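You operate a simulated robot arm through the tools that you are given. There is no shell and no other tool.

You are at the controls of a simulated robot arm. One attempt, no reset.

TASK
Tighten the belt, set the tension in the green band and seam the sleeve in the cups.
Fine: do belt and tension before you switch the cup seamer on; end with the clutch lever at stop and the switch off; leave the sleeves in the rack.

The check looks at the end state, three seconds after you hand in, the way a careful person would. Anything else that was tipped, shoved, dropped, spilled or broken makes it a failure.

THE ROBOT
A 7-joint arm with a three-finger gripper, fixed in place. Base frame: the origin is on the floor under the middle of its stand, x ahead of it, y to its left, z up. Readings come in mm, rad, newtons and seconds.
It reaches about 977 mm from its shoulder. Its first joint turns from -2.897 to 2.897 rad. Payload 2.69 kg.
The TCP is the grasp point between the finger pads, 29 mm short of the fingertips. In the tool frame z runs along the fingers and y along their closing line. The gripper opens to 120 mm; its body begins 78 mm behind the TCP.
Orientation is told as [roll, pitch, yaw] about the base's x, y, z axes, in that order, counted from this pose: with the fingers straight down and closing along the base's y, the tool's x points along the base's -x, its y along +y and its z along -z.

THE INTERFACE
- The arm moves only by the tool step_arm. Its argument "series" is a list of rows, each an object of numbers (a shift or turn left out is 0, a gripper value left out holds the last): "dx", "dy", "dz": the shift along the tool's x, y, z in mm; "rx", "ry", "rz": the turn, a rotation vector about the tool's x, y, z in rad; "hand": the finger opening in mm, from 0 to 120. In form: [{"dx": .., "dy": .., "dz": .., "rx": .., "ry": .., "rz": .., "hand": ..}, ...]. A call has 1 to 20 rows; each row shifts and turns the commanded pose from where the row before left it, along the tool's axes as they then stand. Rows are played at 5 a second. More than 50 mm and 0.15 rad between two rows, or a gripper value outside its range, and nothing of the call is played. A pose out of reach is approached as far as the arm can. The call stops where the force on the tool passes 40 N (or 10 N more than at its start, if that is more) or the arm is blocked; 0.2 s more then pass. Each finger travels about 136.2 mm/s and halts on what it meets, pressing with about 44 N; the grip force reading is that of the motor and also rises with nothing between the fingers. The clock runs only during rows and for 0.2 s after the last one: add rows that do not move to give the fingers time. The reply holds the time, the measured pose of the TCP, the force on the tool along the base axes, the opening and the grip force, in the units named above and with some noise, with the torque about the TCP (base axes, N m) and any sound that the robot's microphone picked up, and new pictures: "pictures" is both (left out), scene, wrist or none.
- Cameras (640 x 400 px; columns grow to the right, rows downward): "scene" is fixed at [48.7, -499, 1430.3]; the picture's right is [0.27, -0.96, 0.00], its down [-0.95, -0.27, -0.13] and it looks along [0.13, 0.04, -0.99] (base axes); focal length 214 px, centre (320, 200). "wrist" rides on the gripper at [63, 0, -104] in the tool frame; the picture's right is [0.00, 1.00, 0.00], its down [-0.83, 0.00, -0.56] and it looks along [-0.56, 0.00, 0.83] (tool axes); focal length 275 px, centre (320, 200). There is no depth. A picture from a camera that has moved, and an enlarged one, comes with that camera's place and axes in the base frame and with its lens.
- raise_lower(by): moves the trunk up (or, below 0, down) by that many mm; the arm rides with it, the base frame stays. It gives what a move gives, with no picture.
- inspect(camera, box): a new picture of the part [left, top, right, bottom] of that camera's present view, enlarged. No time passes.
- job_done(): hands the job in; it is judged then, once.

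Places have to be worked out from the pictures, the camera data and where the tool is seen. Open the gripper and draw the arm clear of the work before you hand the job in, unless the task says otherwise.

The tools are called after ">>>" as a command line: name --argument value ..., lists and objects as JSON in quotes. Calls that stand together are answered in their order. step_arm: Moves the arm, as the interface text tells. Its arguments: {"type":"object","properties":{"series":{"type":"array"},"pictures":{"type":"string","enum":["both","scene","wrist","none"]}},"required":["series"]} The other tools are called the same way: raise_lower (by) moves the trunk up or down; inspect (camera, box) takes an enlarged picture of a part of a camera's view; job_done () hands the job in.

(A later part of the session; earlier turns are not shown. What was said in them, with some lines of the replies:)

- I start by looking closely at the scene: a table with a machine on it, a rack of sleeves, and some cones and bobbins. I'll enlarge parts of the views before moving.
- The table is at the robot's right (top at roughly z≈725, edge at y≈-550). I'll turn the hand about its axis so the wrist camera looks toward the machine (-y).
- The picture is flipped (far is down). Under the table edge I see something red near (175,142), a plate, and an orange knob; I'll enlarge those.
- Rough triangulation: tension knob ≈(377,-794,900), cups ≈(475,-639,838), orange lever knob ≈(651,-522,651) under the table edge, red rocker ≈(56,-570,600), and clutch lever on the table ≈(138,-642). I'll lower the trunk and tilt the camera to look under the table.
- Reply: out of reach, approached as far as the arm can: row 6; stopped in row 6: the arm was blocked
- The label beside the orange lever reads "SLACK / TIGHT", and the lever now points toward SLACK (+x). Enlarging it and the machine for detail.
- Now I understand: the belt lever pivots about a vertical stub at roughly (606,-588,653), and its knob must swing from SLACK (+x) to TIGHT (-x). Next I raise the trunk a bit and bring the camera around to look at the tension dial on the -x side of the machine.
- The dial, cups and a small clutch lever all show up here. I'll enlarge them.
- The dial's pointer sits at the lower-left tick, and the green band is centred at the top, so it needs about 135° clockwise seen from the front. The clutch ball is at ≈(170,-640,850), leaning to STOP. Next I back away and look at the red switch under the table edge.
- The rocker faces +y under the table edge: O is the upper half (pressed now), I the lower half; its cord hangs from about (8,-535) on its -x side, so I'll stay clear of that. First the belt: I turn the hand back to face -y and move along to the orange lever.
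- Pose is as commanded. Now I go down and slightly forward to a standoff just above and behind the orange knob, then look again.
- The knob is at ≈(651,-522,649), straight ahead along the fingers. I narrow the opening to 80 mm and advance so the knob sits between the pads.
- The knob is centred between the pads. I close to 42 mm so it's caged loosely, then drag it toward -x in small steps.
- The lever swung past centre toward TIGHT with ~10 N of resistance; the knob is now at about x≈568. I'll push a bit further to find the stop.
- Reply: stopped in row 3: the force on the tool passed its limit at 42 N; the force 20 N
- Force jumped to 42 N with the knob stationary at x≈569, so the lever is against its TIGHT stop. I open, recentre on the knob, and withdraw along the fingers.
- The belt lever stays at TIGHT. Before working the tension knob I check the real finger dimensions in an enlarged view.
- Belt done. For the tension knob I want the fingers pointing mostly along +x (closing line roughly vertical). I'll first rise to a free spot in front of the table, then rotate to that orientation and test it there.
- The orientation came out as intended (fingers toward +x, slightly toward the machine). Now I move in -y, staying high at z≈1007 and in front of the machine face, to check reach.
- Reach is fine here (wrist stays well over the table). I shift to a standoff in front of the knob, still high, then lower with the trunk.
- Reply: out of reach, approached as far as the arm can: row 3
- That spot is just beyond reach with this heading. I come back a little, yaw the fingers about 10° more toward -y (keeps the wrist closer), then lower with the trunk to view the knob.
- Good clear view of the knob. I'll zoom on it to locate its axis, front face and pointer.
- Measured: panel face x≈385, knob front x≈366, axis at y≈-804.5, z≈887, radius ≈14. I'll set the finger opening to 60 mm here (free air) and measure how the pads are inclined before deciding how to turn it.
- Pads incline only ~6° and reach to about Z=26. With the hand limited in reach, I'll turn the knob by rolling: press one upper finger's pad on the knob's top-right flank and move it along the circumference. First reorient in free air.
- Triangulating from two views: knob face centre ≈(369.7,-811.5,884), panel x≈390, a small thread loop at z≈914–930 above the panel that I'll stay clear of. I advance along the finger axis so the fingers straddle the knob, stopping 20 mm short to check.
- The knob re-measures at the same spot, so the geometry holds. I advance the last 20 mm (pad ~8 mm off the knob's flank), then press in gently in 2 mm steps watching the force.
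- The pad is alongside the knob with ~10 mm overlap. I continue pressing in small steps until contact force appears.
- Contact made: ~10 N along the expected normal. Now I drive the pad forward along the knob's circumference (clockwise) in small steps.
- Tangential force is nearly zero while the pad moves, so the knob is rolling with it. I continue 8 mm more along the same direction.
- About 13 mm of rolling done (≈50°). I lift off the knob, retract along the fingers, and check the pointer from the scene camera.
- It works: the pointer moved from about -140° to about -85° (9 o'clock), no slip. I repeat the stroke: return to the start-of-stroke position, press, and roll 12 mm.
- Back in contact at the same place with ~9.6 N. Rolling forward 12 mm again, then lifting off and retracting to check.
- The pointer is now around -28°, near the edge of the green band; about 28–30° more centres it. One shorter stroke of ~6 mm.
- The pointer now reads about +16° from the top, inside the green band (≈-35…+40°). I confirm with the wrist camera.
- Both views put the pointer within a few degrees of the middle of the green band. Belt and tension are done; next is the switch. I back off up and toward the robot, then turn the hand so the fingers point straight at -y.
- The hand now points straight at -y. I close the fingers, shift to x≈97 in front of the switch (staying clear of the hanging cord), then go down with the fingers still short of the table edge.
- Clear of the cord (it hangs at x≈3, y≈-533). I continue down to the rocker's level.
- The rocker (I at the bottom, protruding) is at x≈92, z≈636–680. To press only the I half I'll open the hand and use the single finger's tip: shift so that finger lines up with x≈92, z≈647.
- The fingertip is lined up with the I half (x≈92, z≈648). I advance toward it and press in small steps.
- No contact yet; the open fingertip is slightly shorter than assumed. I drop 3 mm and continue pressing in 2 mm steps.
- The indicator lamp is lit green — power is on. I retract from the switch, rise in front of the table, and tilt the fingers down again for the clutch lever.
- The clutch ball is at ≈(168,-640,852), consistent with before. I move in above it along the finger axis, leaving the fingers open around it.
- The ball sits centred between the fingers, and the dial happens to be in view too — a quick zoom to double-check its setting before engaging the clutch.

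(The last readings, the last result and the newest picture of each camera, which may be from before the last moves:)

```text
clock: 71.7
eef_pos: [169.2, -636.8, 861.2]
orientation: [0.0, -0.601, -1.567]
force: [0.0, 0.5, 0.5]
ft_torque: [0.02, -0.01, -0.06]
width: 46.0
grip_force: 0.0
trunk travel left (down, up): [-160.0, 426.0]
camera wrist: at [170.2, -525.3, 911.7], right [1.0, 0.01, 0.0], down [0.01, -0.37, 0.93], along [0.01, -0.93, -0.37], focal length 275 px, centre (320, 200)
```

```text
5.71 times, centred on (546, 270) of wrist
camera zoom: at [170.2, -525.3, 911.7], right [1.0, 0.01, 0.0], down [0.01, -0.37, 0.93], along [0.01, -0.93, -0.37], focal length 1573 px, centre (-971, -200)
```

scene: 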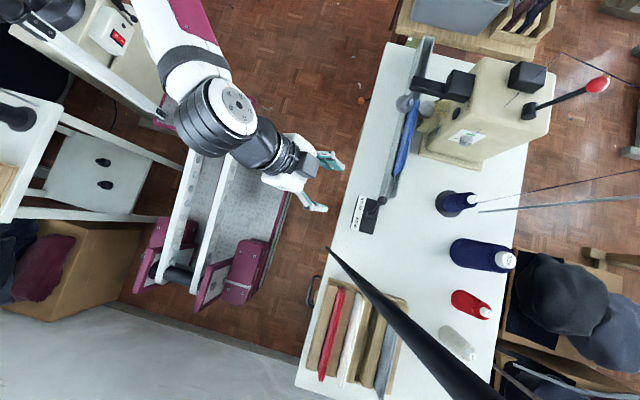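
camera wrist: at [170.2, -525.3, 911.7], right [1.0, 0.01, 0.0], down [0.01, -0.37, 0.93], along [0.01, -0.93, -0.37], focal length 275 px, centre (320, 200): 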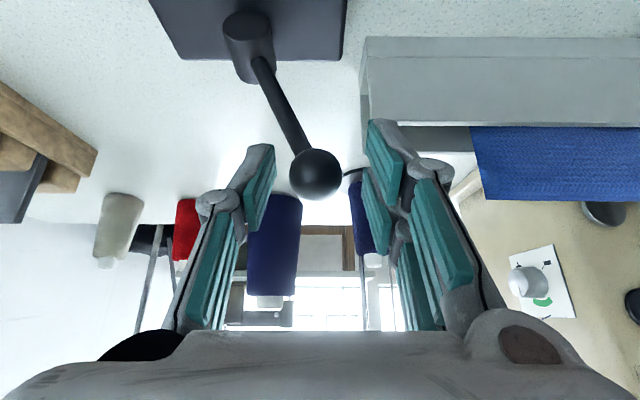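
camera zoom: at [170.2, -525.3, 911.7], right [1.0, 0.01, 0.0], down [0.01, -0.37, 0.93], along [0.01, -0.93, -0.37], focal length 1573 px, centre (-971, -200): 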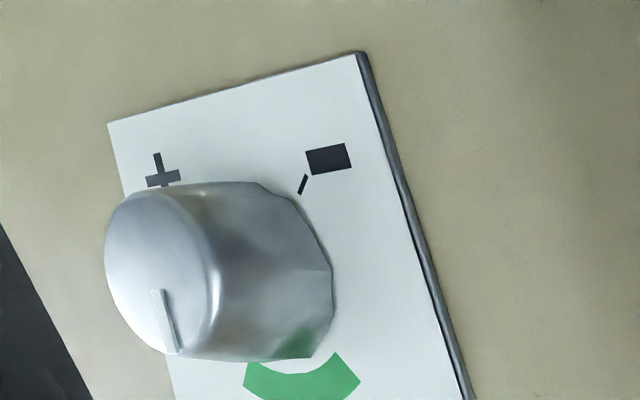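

The pointer is straight up in the middle of the green band. Now I drag the clutch ball toward SEW (-x) in small steps.

>>> step_arm --series '[{"dy": -10}, {"dy": -10}, {"dy": -10}, {"dy": -10}, {"dy": -10}, {"dy": -10}, {"dy": -8}, {"dy": 0}]' --pictures "both"

```text
clock: 73.5
eef_pos: [102.8, -636.9, 858.4]
orientation: [-0.002, -0.601, -1.568]
force: [-0.2, -0.2, 0.8]
ft_torque: [-0.04, 0.06, 0.01]
width: 46.4
grip_force: 0.3
trunk travel left (down, up): [-160.0, 426.0]
camera wrist: at [103.0, -525.7, 909.6], right [1.0, 0.01, 0.0], down [0.01, -0.37, 0.93], along [0.0, -0.93, -0.37], focal length 275 px, centre (320, 200)
```

scene: 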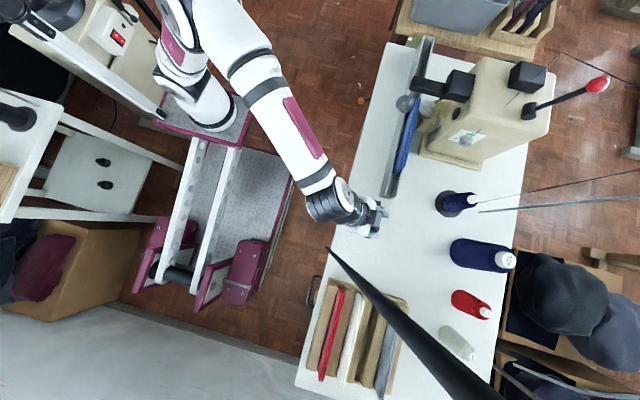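
wrist: 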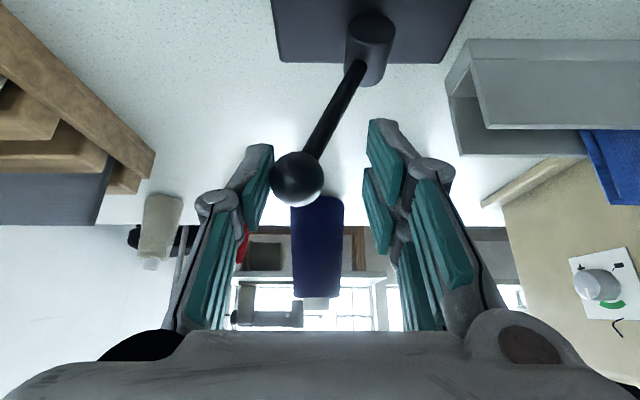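

The lever went over to the SEW side. I open the fingers, recentre to let it reach its stop freely, and watch the machine.

>>> step_arm --series '[{"hand": 80, "dy": -5}, {"dy": -5}, {"dy": 0}, {"dy": 0}]' --pictures "both"

>>> inspect --camera "scene" --box '[370, 30, 466, 210]'

```text
clock: 74.5
eef_pos: [92.6, -636.4, 858.6]
orientation: [0.0, -0.599, -1.567]
force: [-1.1, -0.1, 0.5]
ft_torque: [-0.05, 0.01, 0.01]
width: 79.8
grip_force: 0.1
trunk travel left (down, up): [-160.0, 426.0]
camera wrist: at [92.8, -526.1, 910.0], right [1.0, 0.01, 0.0], down [0.01, -0.37, 0.93], along [0.01, -0.93, -0.37], focal length 275 px, centre (320, 200)
```

scene: 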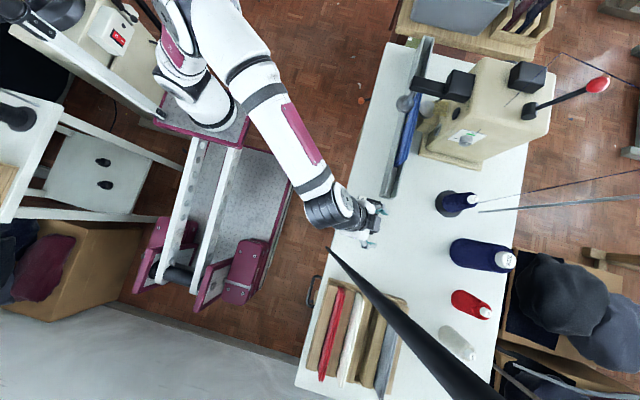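
wrist: 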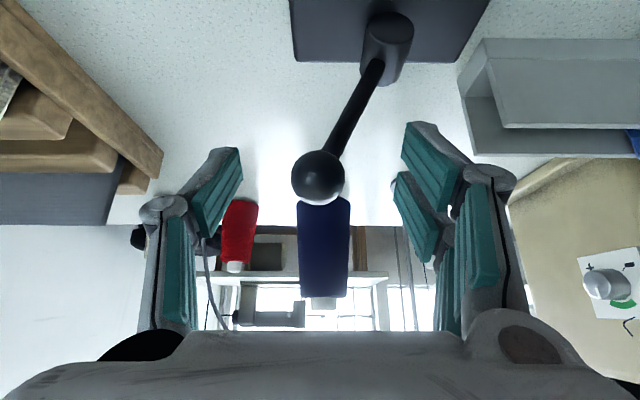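

```text
2.22 times, centred on (418, 120) of scene
camera zoom: at [48.7, -499.0, 1430.3], right [0.27, -0.96, 0.0], down [-0.95, -0.27, -0.13], along [0.13, 0.04, -0.99], focal length 477 px, centre (102, 378)
```

zoom: 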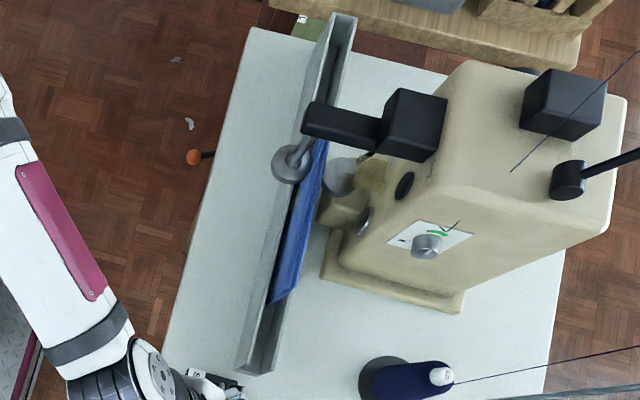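

The lever rests at SEW by itself (ball x≈92). I wait and watch the sleeve and listen.

>>> step_arm --series '[{"dy": 0}, {"dy": 0}, {"dy": 0}, {"dy": 0}, {"dy": 0}, {"dy": 0}, {"dy": 0}, {"dy": 0}, {"dy": 0}, {"dy": 0}]' --pictures "none"

>>> inspect --camera "scene" --box '[370, 60, 466, 120]'

>>> inspect --camera "scene" --box '[350, 120, 446, 180]'

```text
clock: 76.7
eef_pos: [91.9, -636.7, 858.9]
orientation: [-0.002, -0.604, -1.568]
force: [0.2, -0.5, 0.0]
ft_torque: [0.02, 0.0, 0.0]
width: 80.2
grip_force: 0.1
trunk travel left (down, up): [-160.0, 426.0]
```

```text
6.67 times, centred on (418, 90) of scene
camera zoom: at [48.7, -499.0, 1430.3], right [0.27, -0.96, 0.0], down [-0.95, -0.27, -0.13], along [0.13, 0.04, -0.99], focal length 1430 px, centre (-333, 933)
```

zoom: 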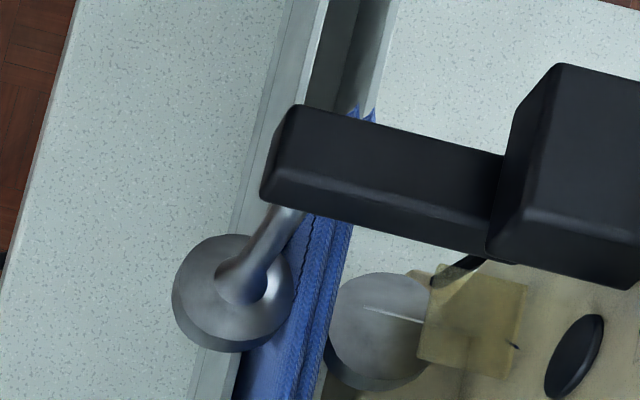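

```text
6.67 times, centred on (398, 150) of scene
camera zoom: at [48.7, -499.0, 1430.3], right [0.27, -0.96, 0.0], down [-0.95, -0.27, -0.13], along [0.13, 0.04, -0.99], focal length 1430 px, centre (-200, 533)
```

zoom: 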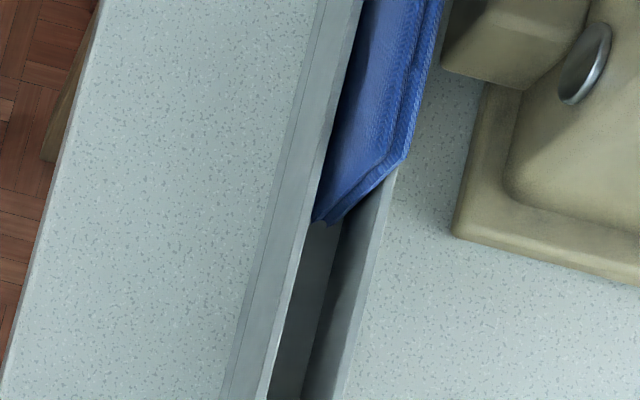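

It's running: the sleeve is being fed toward +x (tail moved from x≈275 to ≈339, roughly 19 mm/s). The cups are at x≈475, so I keep the fingers ready around the lever and wait.

>>> step_arm --series '[{"dy": 0}, {"dy": 0}, {"dy": 0}, {"dy": 0}, {"dy": 0}, {"dy": 0}, {"dy": 0}, {"dy": 0}, {"dy": 0}, {"dy": 0}]' --pictures "scene"

>>> inspect --camera "scene" --box '[370, 30, 466, 180]'

```text
clock: 78.9
eef_pos: [93.3, -636.1, 858.0]
orientation: [0.0, -0.601, -1.568]
force: [0.2, 0.5, -0.9]
ft_torque: [0.01, -0.02, 0.0]
width: 80.0
grip_force: 0.0
trunk travel left (down, up): [-160.0, 426.0]
```

scene: 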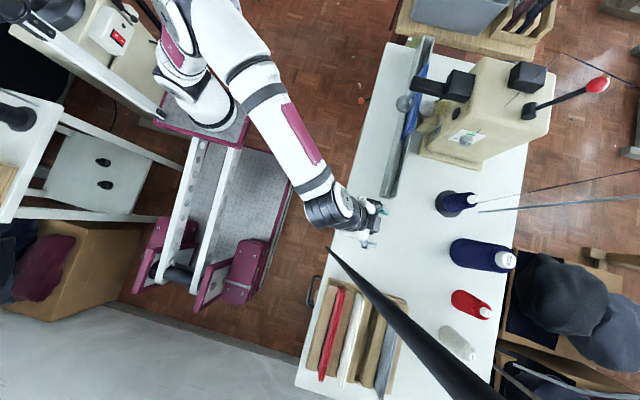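

```text
2.67 times, centred on (418, 105) of scene
camera zoom: at [48.7, -499.0, 1430.3], right [0.27, -0.96, 0.0], down [-0.95, -0.27, -0.13], along [0.13, 0.04, -0.99], focal length 572 px, centre (59, 453)
```

zoom: 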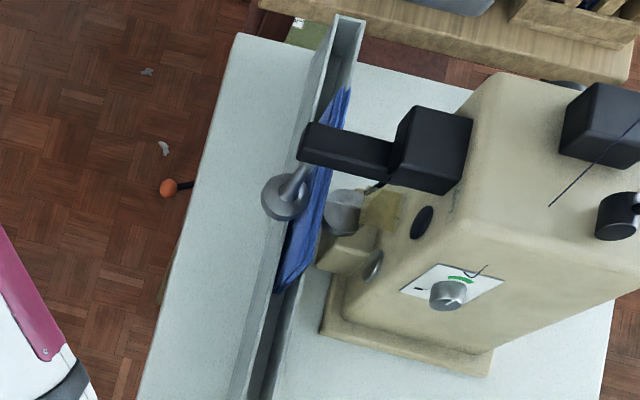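

Tail at x≈385 now, ~21 mm/s; about 4–5 s more. I keep waiting with the fingers lightly narrowed around the ball (not touching).

>>> step_arm --series '[{"hand": 52}, {"dy": 0}, {"dy": 0}, {"dy": 0}, {"dy": 0}, {"dy": 0}, {"dy": 0}, {"dy": 0}, {"dy": 0}, {"dy": 0}, {"dy": 0}, {"dy": 0}, {"dy": 0}, {"dy": 0}, {"dy": 0}]' --pictures "none"

>>> inspect --camera "scene" --box '[370, 30, 466, 180]'

```text
clock: 82.1
eef_pos: [92.0, -637.5, 858.6]
orientation: [0.001, -0.601, -1.567]
force: [0.4, -0.6, -0.3]
ft_torque: [0.03, -0.02, 0.0]
width: 52.0
grip_force: 0.0
trunk travel left (down, up): [-160.0, 426.0]
```

```text
2.67 times, centred on (418, 105) of scene
camera zoom: at [48.7, -499.0, 1430.3], right [0.27, -0.96, 0.0], down [-0.95, -0.27, -0.13], along [0.13, 0.04, -0.99], focal length 572 px, centre (59, 453)
```

zoom: 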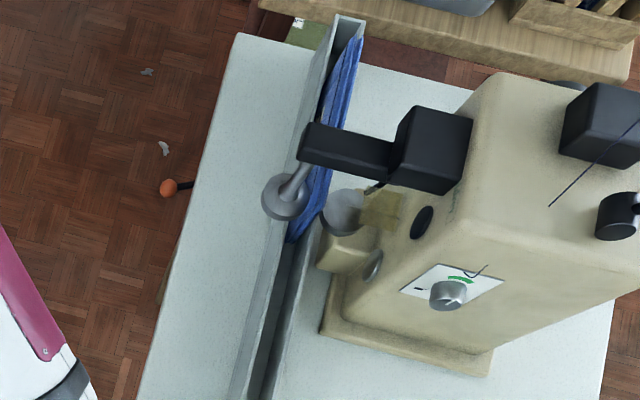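

Tail now at x≈453, about to enter the cups; ~1.3 s more.

>>> step_arm --series '[{"dy": 0}, {"dy": 0}, {"dy": 0}, {"dy": 0}, {"dy": 0}, {"dy": 0}]' --pictures "none"

>>> inspect --camera "scene" --box '[380, 40, 476, 130]'

```text
clock: 83.5
eef_pos: [92.8, -636.8, 859.2]
orientation: [0.001, -0.601, -1.567]
force: [-0.4, 0.4, 1.0]
ft_torque: [0.01, 0.01, 0.02]
width: 51.7
grip_force: 0.0
trunk travel left (down, up): [-160.0, 426.0]
```

```text
4.44 times, centred on (428, 85) of scene
camera zoom: at [48.7, -499.0, 1430.3], right [0.27, -0.96, 0.0], down [-0.95, -0.27, -0.13], along [0.13, 0.04, -0.99], focal length 953 px, centre (-160, 711)
```

zoom: 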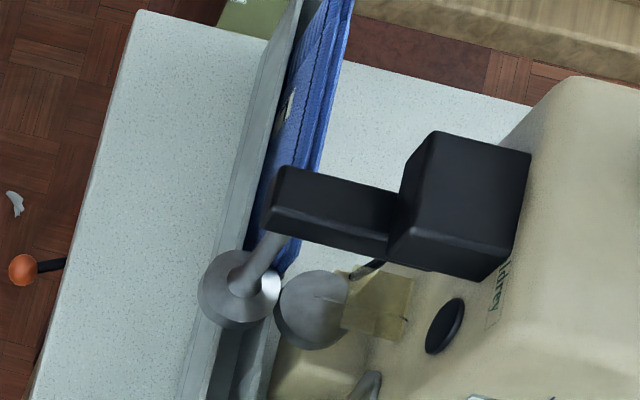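

The tail has passed the cups, so the seam is through. I pull the clutch lever back to STOP now.

>>> step_arm --series '[{"hand": 46, "dy": 11}, {"dy": 11}, {"dy": 11}, {"dy": 11}, {"dy": 11}, {"dy": 11}, {"dy": 9}, {"dy": 0}]' --pictures "both"

>>> inspect --camera "scene" --box '[380, 20, 476, 130]'

```text
clock: 85.3
eef_pos: [168.0, -634.3, 858.0]
orientation: [-0.001, -0.602, -1.566]
force: [-0.7, 0.4, -0.2]
ft_torque: [-0.01, 0.01, 0.01]
width: 46.1
grip_force: 0.0
trunk travel left (down, up): [-160.0, 426.0]
camera wrist: at [168.4, -524.8, 908.9], right [1.0, 0.01, 0.0], down [0.01, -0.37, 0.93], along [0.01, -0.93, -0.37], focal length 275 px, centre (320, 200)
```

scene: 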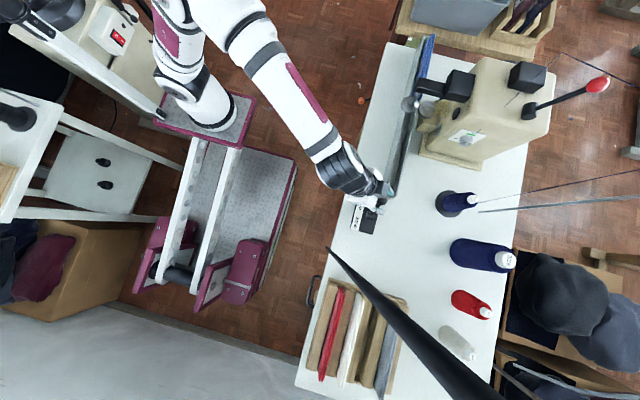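
wrist: 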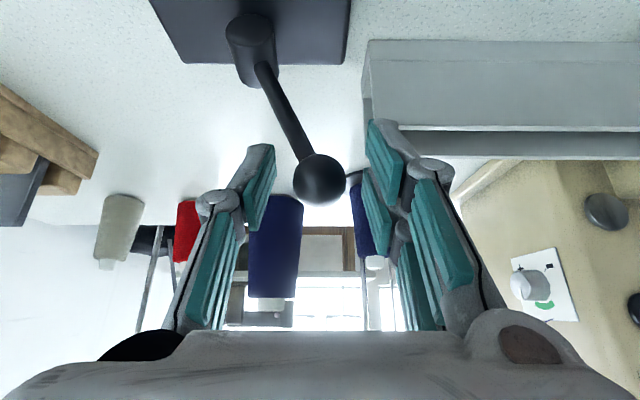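

```text
3.64 times, centred on (428, 75) of scene
camera zoom: at [48.7, -499.0, 1430.3], right [0.27, -0.96, 0.0], down [-0.95, -0.27, -0.13], along [0.13, 0.04, -0.99], focal length 780 px, centre (-73, 654)
```

zoom: 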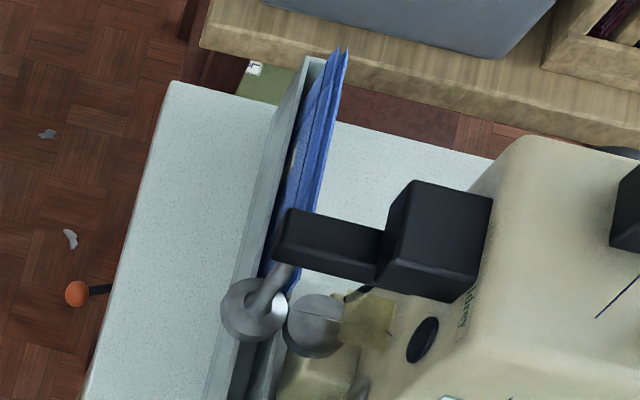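

The lever is back at STOP (ball x≈170). I zoom on the cups and sleeve to check that the seam has cleared completely.

>>> inspect --camera "scene" --box '[396, 84, 444, 114]'

>>> inspect --camera "scene" --box '[404, 28, 452, 88]'

>>> inspect --camera "wrist" --box '[490, 230, 602, 330]'

```text
13.33 times, centred on (420, 99) of scene
camera zoom: at [48.7, -499.0, 1430.3], right [0.27, -0.96, 0.0], down [-0.95, -0.27, -0.13], along [0.13, 0.04, -0.99], focal length 2860 px, centre (-1013, 1547)
```

zoom: 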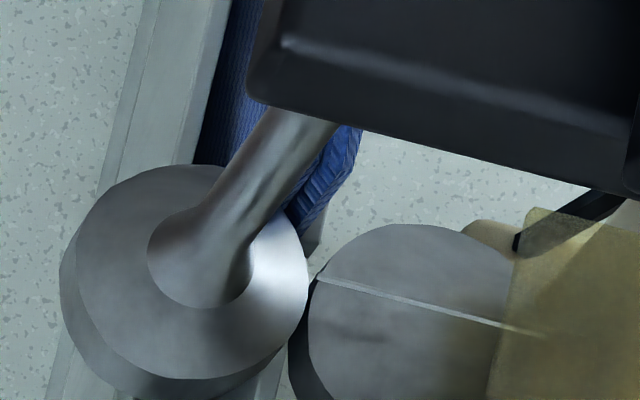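

```text
6.67 times, centred on (428, 58) of scene
camera zoom: at [48.7, -499.0, 1430.3], right [0.27, -0.96, 0.0], down [-0.95, -0.27, -0.13], along [0.13, 0.04, -0.99], focal length 1430 px, centre (-400, 1147)
```

zoom: 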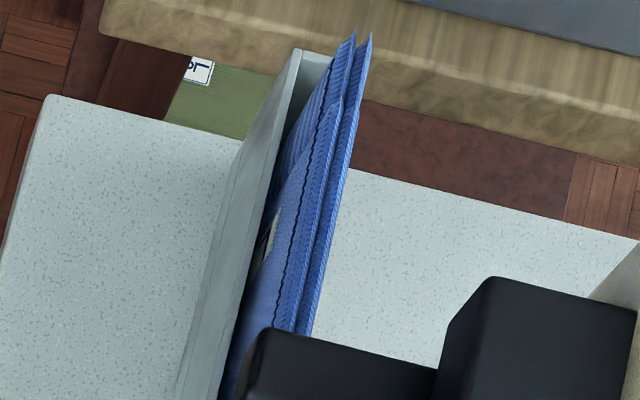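

```text
4.00 times, centred on (546, 280) of wrist
camera zoom: at [168.4, -524.8, 908.9], right [1.0, 0.01, 0.0], down [0.01, -0.37, 0.93], along [0.01, -0.93, -0.37], focal length 1101 px, centre (-584, -120)
```

zoom: 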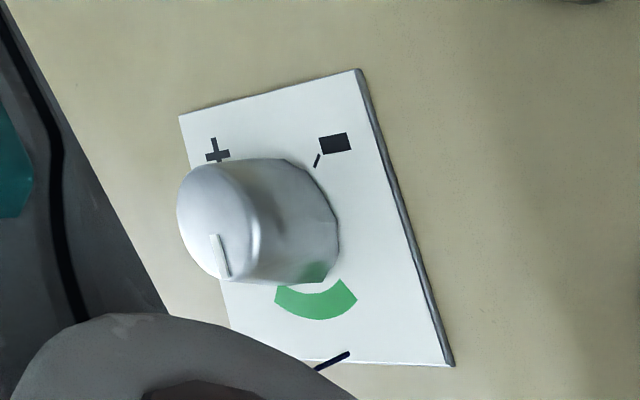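

The sleeve (with its stitched line) has left the nip and stopped, and the lever is at STOP. I open the fingers and back out, then go for the switch again.

>>> step_arm --series '[{"hand": 80}, {"hand": 80}, {"dx": 1, "dz": -30}, {"dx": 1, "dz": -30}, {"dx": 1, "dz": -30}, {"dx": 14.4, "dy": -10.6, "dz": -37.1}, {"dx": 14.4, "dy": -10.6, "dz": -37.1}, {"dx": 14.4, "dy": -10.6, "dz": -37.1}]' --pictures "wrist"

```text
clock: 87.1
eef_pos: [136.4, -483.9, 997.2]
orientation: [0.002, -0.6, -1.567]
force: [0.1, 0.4, -0.5]
ft_torque: [0.0, 0.03, 0.0]
width: 80.0
grip_force: 0.2
trunk travel left (down, up): [-160.0, 426.0]
camera wrist: at [137.2, -373.3, 1048.1], right [1.0, 0.01, 0.0], down [0.01, -0.37, 0.93], along [0.01, -0.93, -0.37], focal length 275 px, centre (320, 200)
```

wrist: 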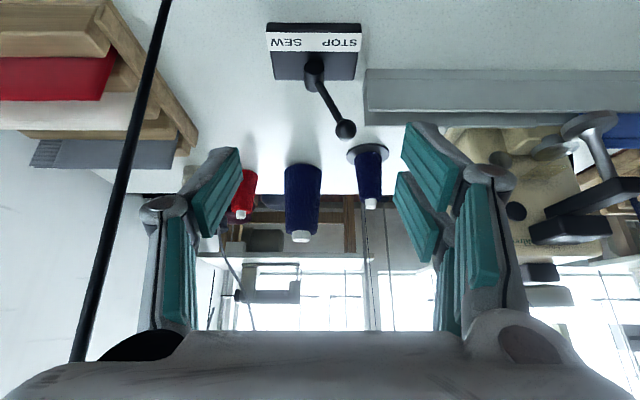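

The lever is exactly where it was at the start (STOP). Now tilt the fingers back to horizontal and descend in front of the switch, this time to the O half (z≈671).

>>> step_arm --series '[{"ry": -0.1386}, {"ry": -0.1386}, {"ry": -0.1386}, {"ry": -0.1386}, {"ry": -0.1386}, {"ry": -0.1386}, {"ry": -0.1386}, {"dx": 41}, {"dx": 41}, {"dx": 41}, {"dx": 41}, {"dx": 41}, {"dx": 41}, {"dx": 41}, {"dx": 40}]' --pictures "wrist"

>>> inspect --camera "wrist" --box '[180, 60, 372, 180]'

```text
clock: 90.3
eef_pos: [134.1, -488.0, 672.2]
orientation: [-2.877, -1.568, 1.309]
force: [-0.1, -0.1, -0.3]
ft_torque: [-0.02, 0.01, -0.02]
width: 79.9
grip_force: 0.1
trunk travel left (down, up): [-160.0, 426.0]
camera wrist: at [134.3, -384.2, 610.7], right [1.0, 0.0, -0.01], down [0.0, 0.56, 0.83], along [0.01, -0.83, 0.56], focal length 275 px, centre (320, 200)
```

wrist: 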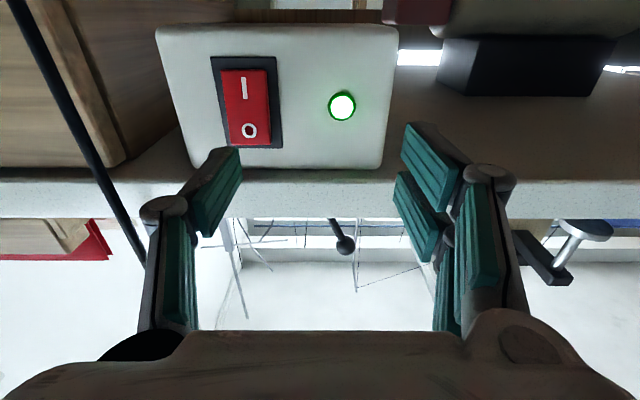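

```text
3.33 times, centred on (276, 120) of wrist
camera zoom: at [134.3, -384.2, 610.7], right [1.0, 0.0, -0.01], down [0.0, 0.56, 0.83], along [0.01, -0.83, 0.56], focal length 918 px, centre (467, 467)
```

zoom: 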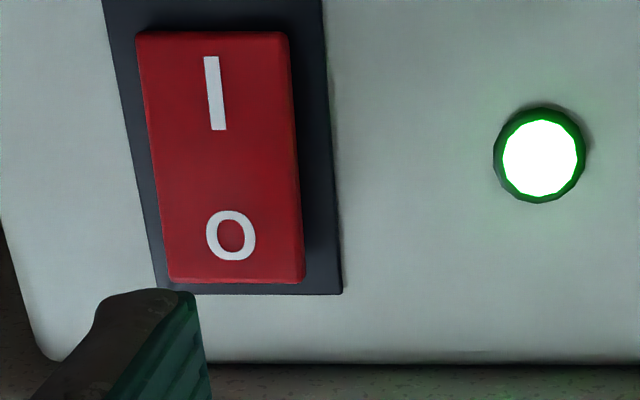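

Lamp is still lit, O half now protruding. I align (x+4, slightly lower) and advance to press O in small steps.

>>> step_arm --series '[{"dy": 4.4, "dx": 2}, {"dz": 12}, {"dz": 12}, {"dz": 10}, {"dz": 0}]' --pictures "none"

>>> step_arm --series '[{"dz": 2}, {"dz": 2}, {"dz": 2}, {"dz": 0}]' --pictures "wrist"

```text
clock: 91.5
eef_pos: [137.5, -519.8, 669.3]
orientation: [-2.633, -1.57, 1.064]
force: [0.0, -0.1, -0.6]
ft_torque: [-0.03, -0.04, 0.0]
width: 80.2
grip_force: 0.0
trunk travel left (down, up): [-160.0, 426.0]
```

```text
clock: 92.5
eef_pos: [140.6, -525.9, 671.4]
orientation: [-2.56, -1.57, 0.993]
force: [0.5, -0.3, -0.3]
ft_torque: [0.0, 0.0, 0.01]
width: 79.8
grip_force: 0.1
trunk travel left (down, up): [-160.0, 426.0]
camera wrist: at [140.3, -421.4, 607.1], right [1.0, 0.0, 0.0], down [0.0, 0.56, 0.83], along [0.01, -0.83, 0.56], focal length 275 px, centre (320, 200)
```

wrist: 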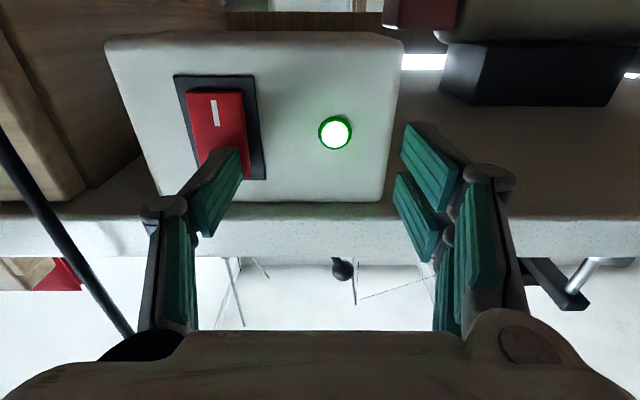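

>>> step_arm --series '[{"dz": 2}, {"dz": 2}, {"dz": 0}]' --pictures "wrist"

```text
clock: 93.3
eef_pos: [139.8, -528.3, 668.7]
orientation: [-2.12, -1.57, 0.552]
force: [1.0, 2.5, 1.3]
ft_torque: [0.01, 0.01, -0.09]
width: 80.8
grip_force: 0.6
trunk travel left (down, up): [-160.0, 426.0]
camera wrist: at [140.3, -424.8, 607.1], right [1.0, 0.0, 0.0], down [0.0, 0.56, 0.83], along [0.0, -0.83, 0.56], focal length 275 px, centre (320, 200)
```

wrist: 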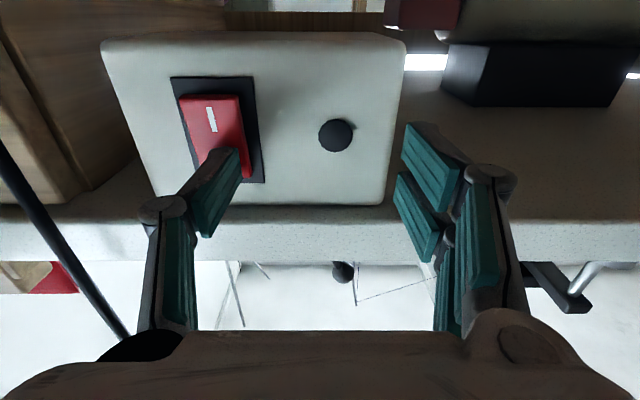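

The lamp is off — switch is at O. I retract, rise in front of the table and move clear.

>>> step_arm --series '[{"dz": -20}, {"dz": -25}, {"dx": -44}, {"dx": -44}, {"dx": -44}, {"dx": -44}, {"dx": -44}, {"dx": -44}, {"dx": -44}, {"dx": -30}]' --pictures "none"

>>> step_arm --series '[{"ry": 0.1386}, {"ry": 0.1386}, {"ry": 0.1386}, {"ry": 0.1386}, {"ry": 0.1386}, {"ry": 0.1386}, {"ry": 0.1386}, {"dy": 40, "hand": 110}, {"dy": 40}, {"dy": 40}, {"dy": 40}]' --pictures "both"

```text
clock: 95.5
eef_pos: [141.8, -483.5, 1011.0]
orientation: [0.251, -1.571, -1.818]
force: [-0.1, 0.0, -0.1]
ft_torque: [-0.02, 0.01, -0.01]
width: 79.9
grip_force: 0.0
trunk travel left (down, up): [-160.0, 426.0]
```

```text
clock: 97.9
eef_pos: [297.3, -484.7, 1007.3]
orientation: [0.0, -0.602, -1.569]
force: [-0.6, 0.6, -0.7]
ft_torque: [0.01, 0.01, 0.0]
width: 109.8
grip_force: 0.0
trunk travel left (down, up): [-160.0, 426.0]
camera wrist: at [297.9, -373.3, 1058.0], right [1.0, 0.01, 0.0], down [0.0, -0.37, 0.93], along [0.0, -0.93, -0.37], focal length 275 px, centre (320, 200)
```

scene: 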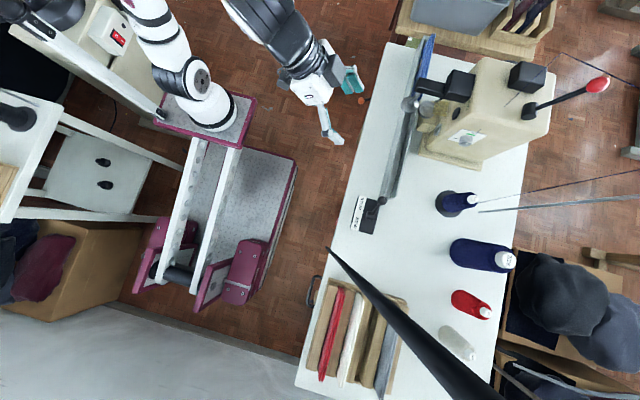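
wrist: 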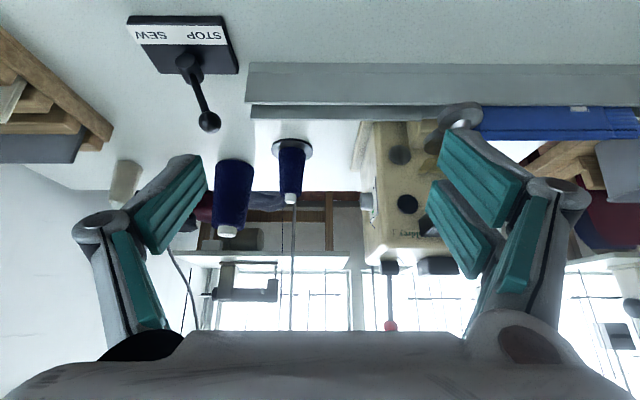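

Everything looks in order; a last set of zooms on the sleeve/cups, clutch lever, dial and belt lever before handing in.

>>> inspect --camera "wrist" --box '[360, 80, 600, 230]'

>>> inspect --camera "scene" --box '[340, 180, 400, 240]'

>>> inspect --camera "scene" --box '[432, 110, 496, 150]'

>>> inspect --camera "scene" --box '[340, 30, 468, 120]'

```text
2.67 times, centred on (480, 155) of wrist
camera zoom: at [297.9, -373.3, 1058.0], right [1.0, 0.01, 0.0], down [0.0, -0.37, 0.93], along [0.0, -0.93, -0.37], focal length 734 px, centre (-107, 320)
```

zoom: 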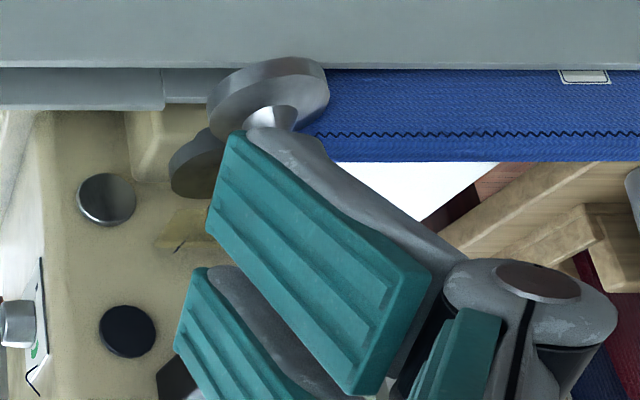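

```text
6.67 times, centred on (370, 210) of scene
camera zoom: at [48.7, -499.0, 1430.3], right [0.27, -0.96, 0.0], down [-0.95, -0.27, -0.13], along [0.13, 0.04, -0.99], focal length 1430 px, centre (-13, 133)
```

zoom: 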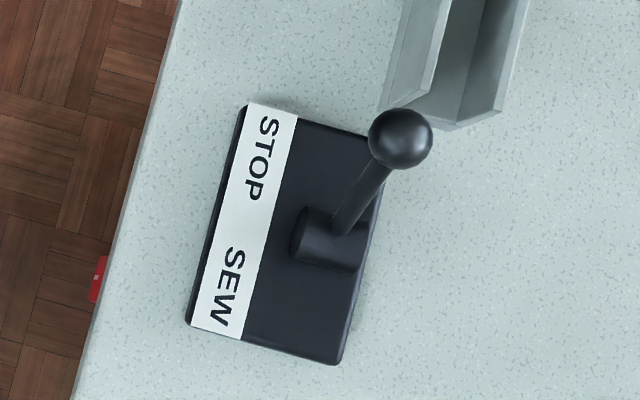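

```text
10.00 times, centred on (464, 130) of scene
camera zoom: at [48.7, -499.0, 1430.3], right [0.27, -0.96, 0.0], down [-0.95, -0.27, -0.13], along [0.13, 0.04, -0.99], focal length 2145 px, centre (-1120, 900)
```

zoom: 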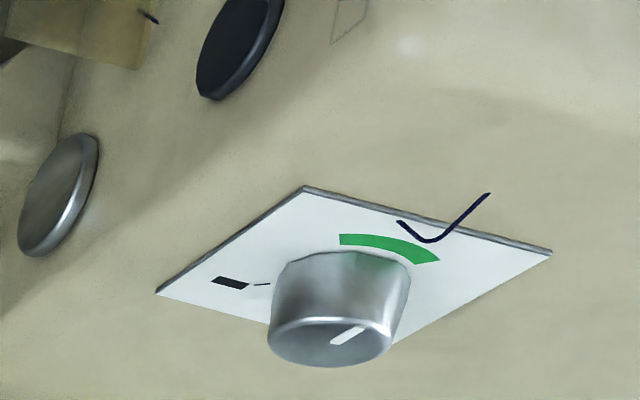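

```text
4.44 times, centred on (404, 75) of scene
camera zoom: at [48.7, -499.0, 1430.3], right [0.27, -0.96, 0.0], down [-0.95, -0.27, -0.13], along [0.13, 0.04, -0.99], focal length 953 px, centre (-53, 756)
```

zoom: 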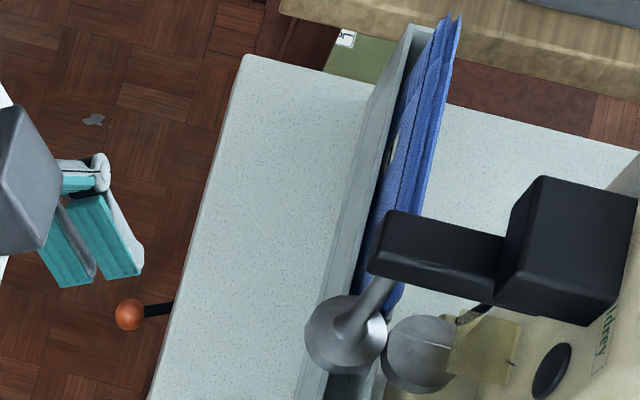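

The stitch line runs right up to the cup; I move sideways a little to see the sleeve's tail end unobstructed.

>>> step_arm --series '[{"dy": 45}, {"dy": 45}, {"dy": 45}, {"dy": 40}]' --pictures "wrist"

>>> inspect --camera "wrist" --box '[240, 80, 400, 180]'

```text
clock: 98.9
eef_pos: [475.9, -479.1, 1010.6]
orientation: [0.0, -0.601, -1.568]
force: [-0.5, -1.2, -0.6]
ft_torque: [0.02, -0.03, 0.03]
width: 110.0
grip_force: 0.1
trunk travel left (down, up): [-160.0, 426.0]
camera wrist: at [477.0, -368.8, 1061.4], right [1.0, 0.01, 0.0], down [0.0, -0.37, 0.93], along [0.0, -0.93, -0.37], focal length 275 px, centre (320, 200)
```

wrist: 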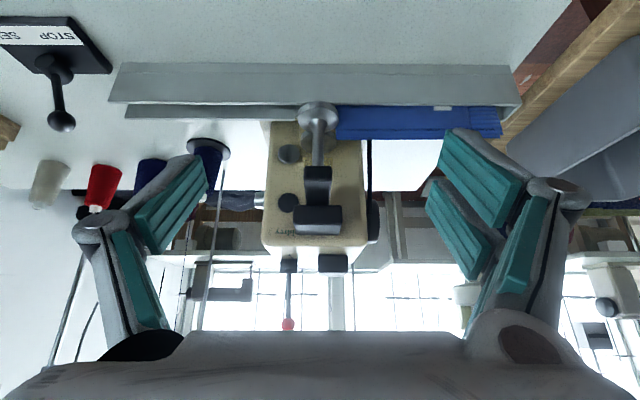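

```text
4.00 times, centred on (320, 130) of wrist
camera zoom: at [477.0, -368.8, 1061.4], right [1.0, 0.01, 0.0], down [0.0, -0.37, 0.93], along [0.0, -0.93, -0.37], focal length 1101 px, centre (320, 480)
```

zoom: 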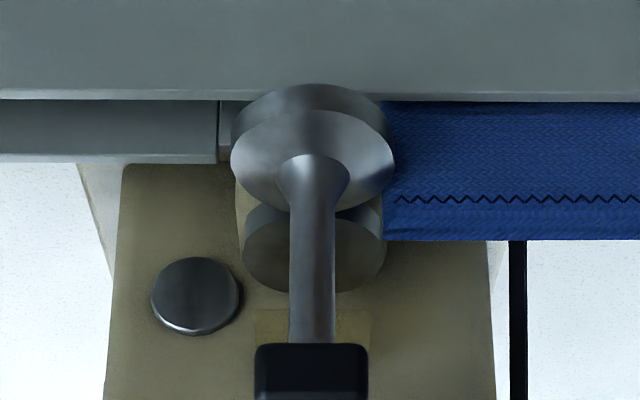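

The sleeve's tail is fully clear of the cups with the zigzag seam running to its end; belt looks taut, lever STOP, switch off. I draw the arm back a bit more from the table and then hand in.

>>> step_arm --series '[{"dx": 25, "dz": -17, "hand": 120}, {"dx": 25, "dz": -17}, {"dx": 0}]' --pictures "scene"

```text
clock: 99.7
eef_pos: [475.2, -417.5, 1007.1]
orientation: [0.0, -0.603, -1.568]
force: [-0.4, -1.6, -0.1]
ft_torque: [0.01, -0.03, -0.01]
width: 119.8
grip_force: 0.1
trunk travel left (down, up): [-160.0, 426.0]
```

scene: 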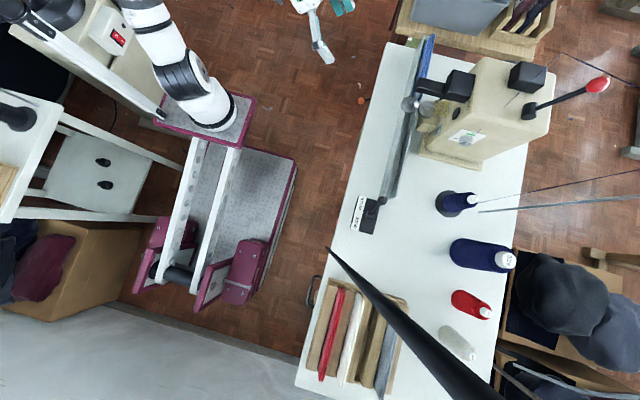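

The arm is clear with the gripper open. The belt is tight, the tension is in the green band, the sleeve is seamed, the clutch is at STOP, the switch is off, and the rack sleeves are untouched. Handing in.

>>> job_done

```text
The job is handed in.
```

I finished the job and handed it in. The sleeve in the cups is seamed end to end and has run clear of them. I don't have the check's result yet.

- **Belt:** the lever under the table edge is against its TIGHT stop.
- **Tension:** the dial pointer sits near the middle of the green band. I set the belt and tension before switching the machine on.
- **Seam:** the stitch line runs right to the tail of the sleeve.
- **Clutch and switch:** the clutch lever is back at STOP. The switch is at O and its lamp is out.
- **Rack:** I left the other sleeves where they were.

I saw nothing tipped, shoved or dropped in the last views. The gripper is open and the arm is clear of the table.
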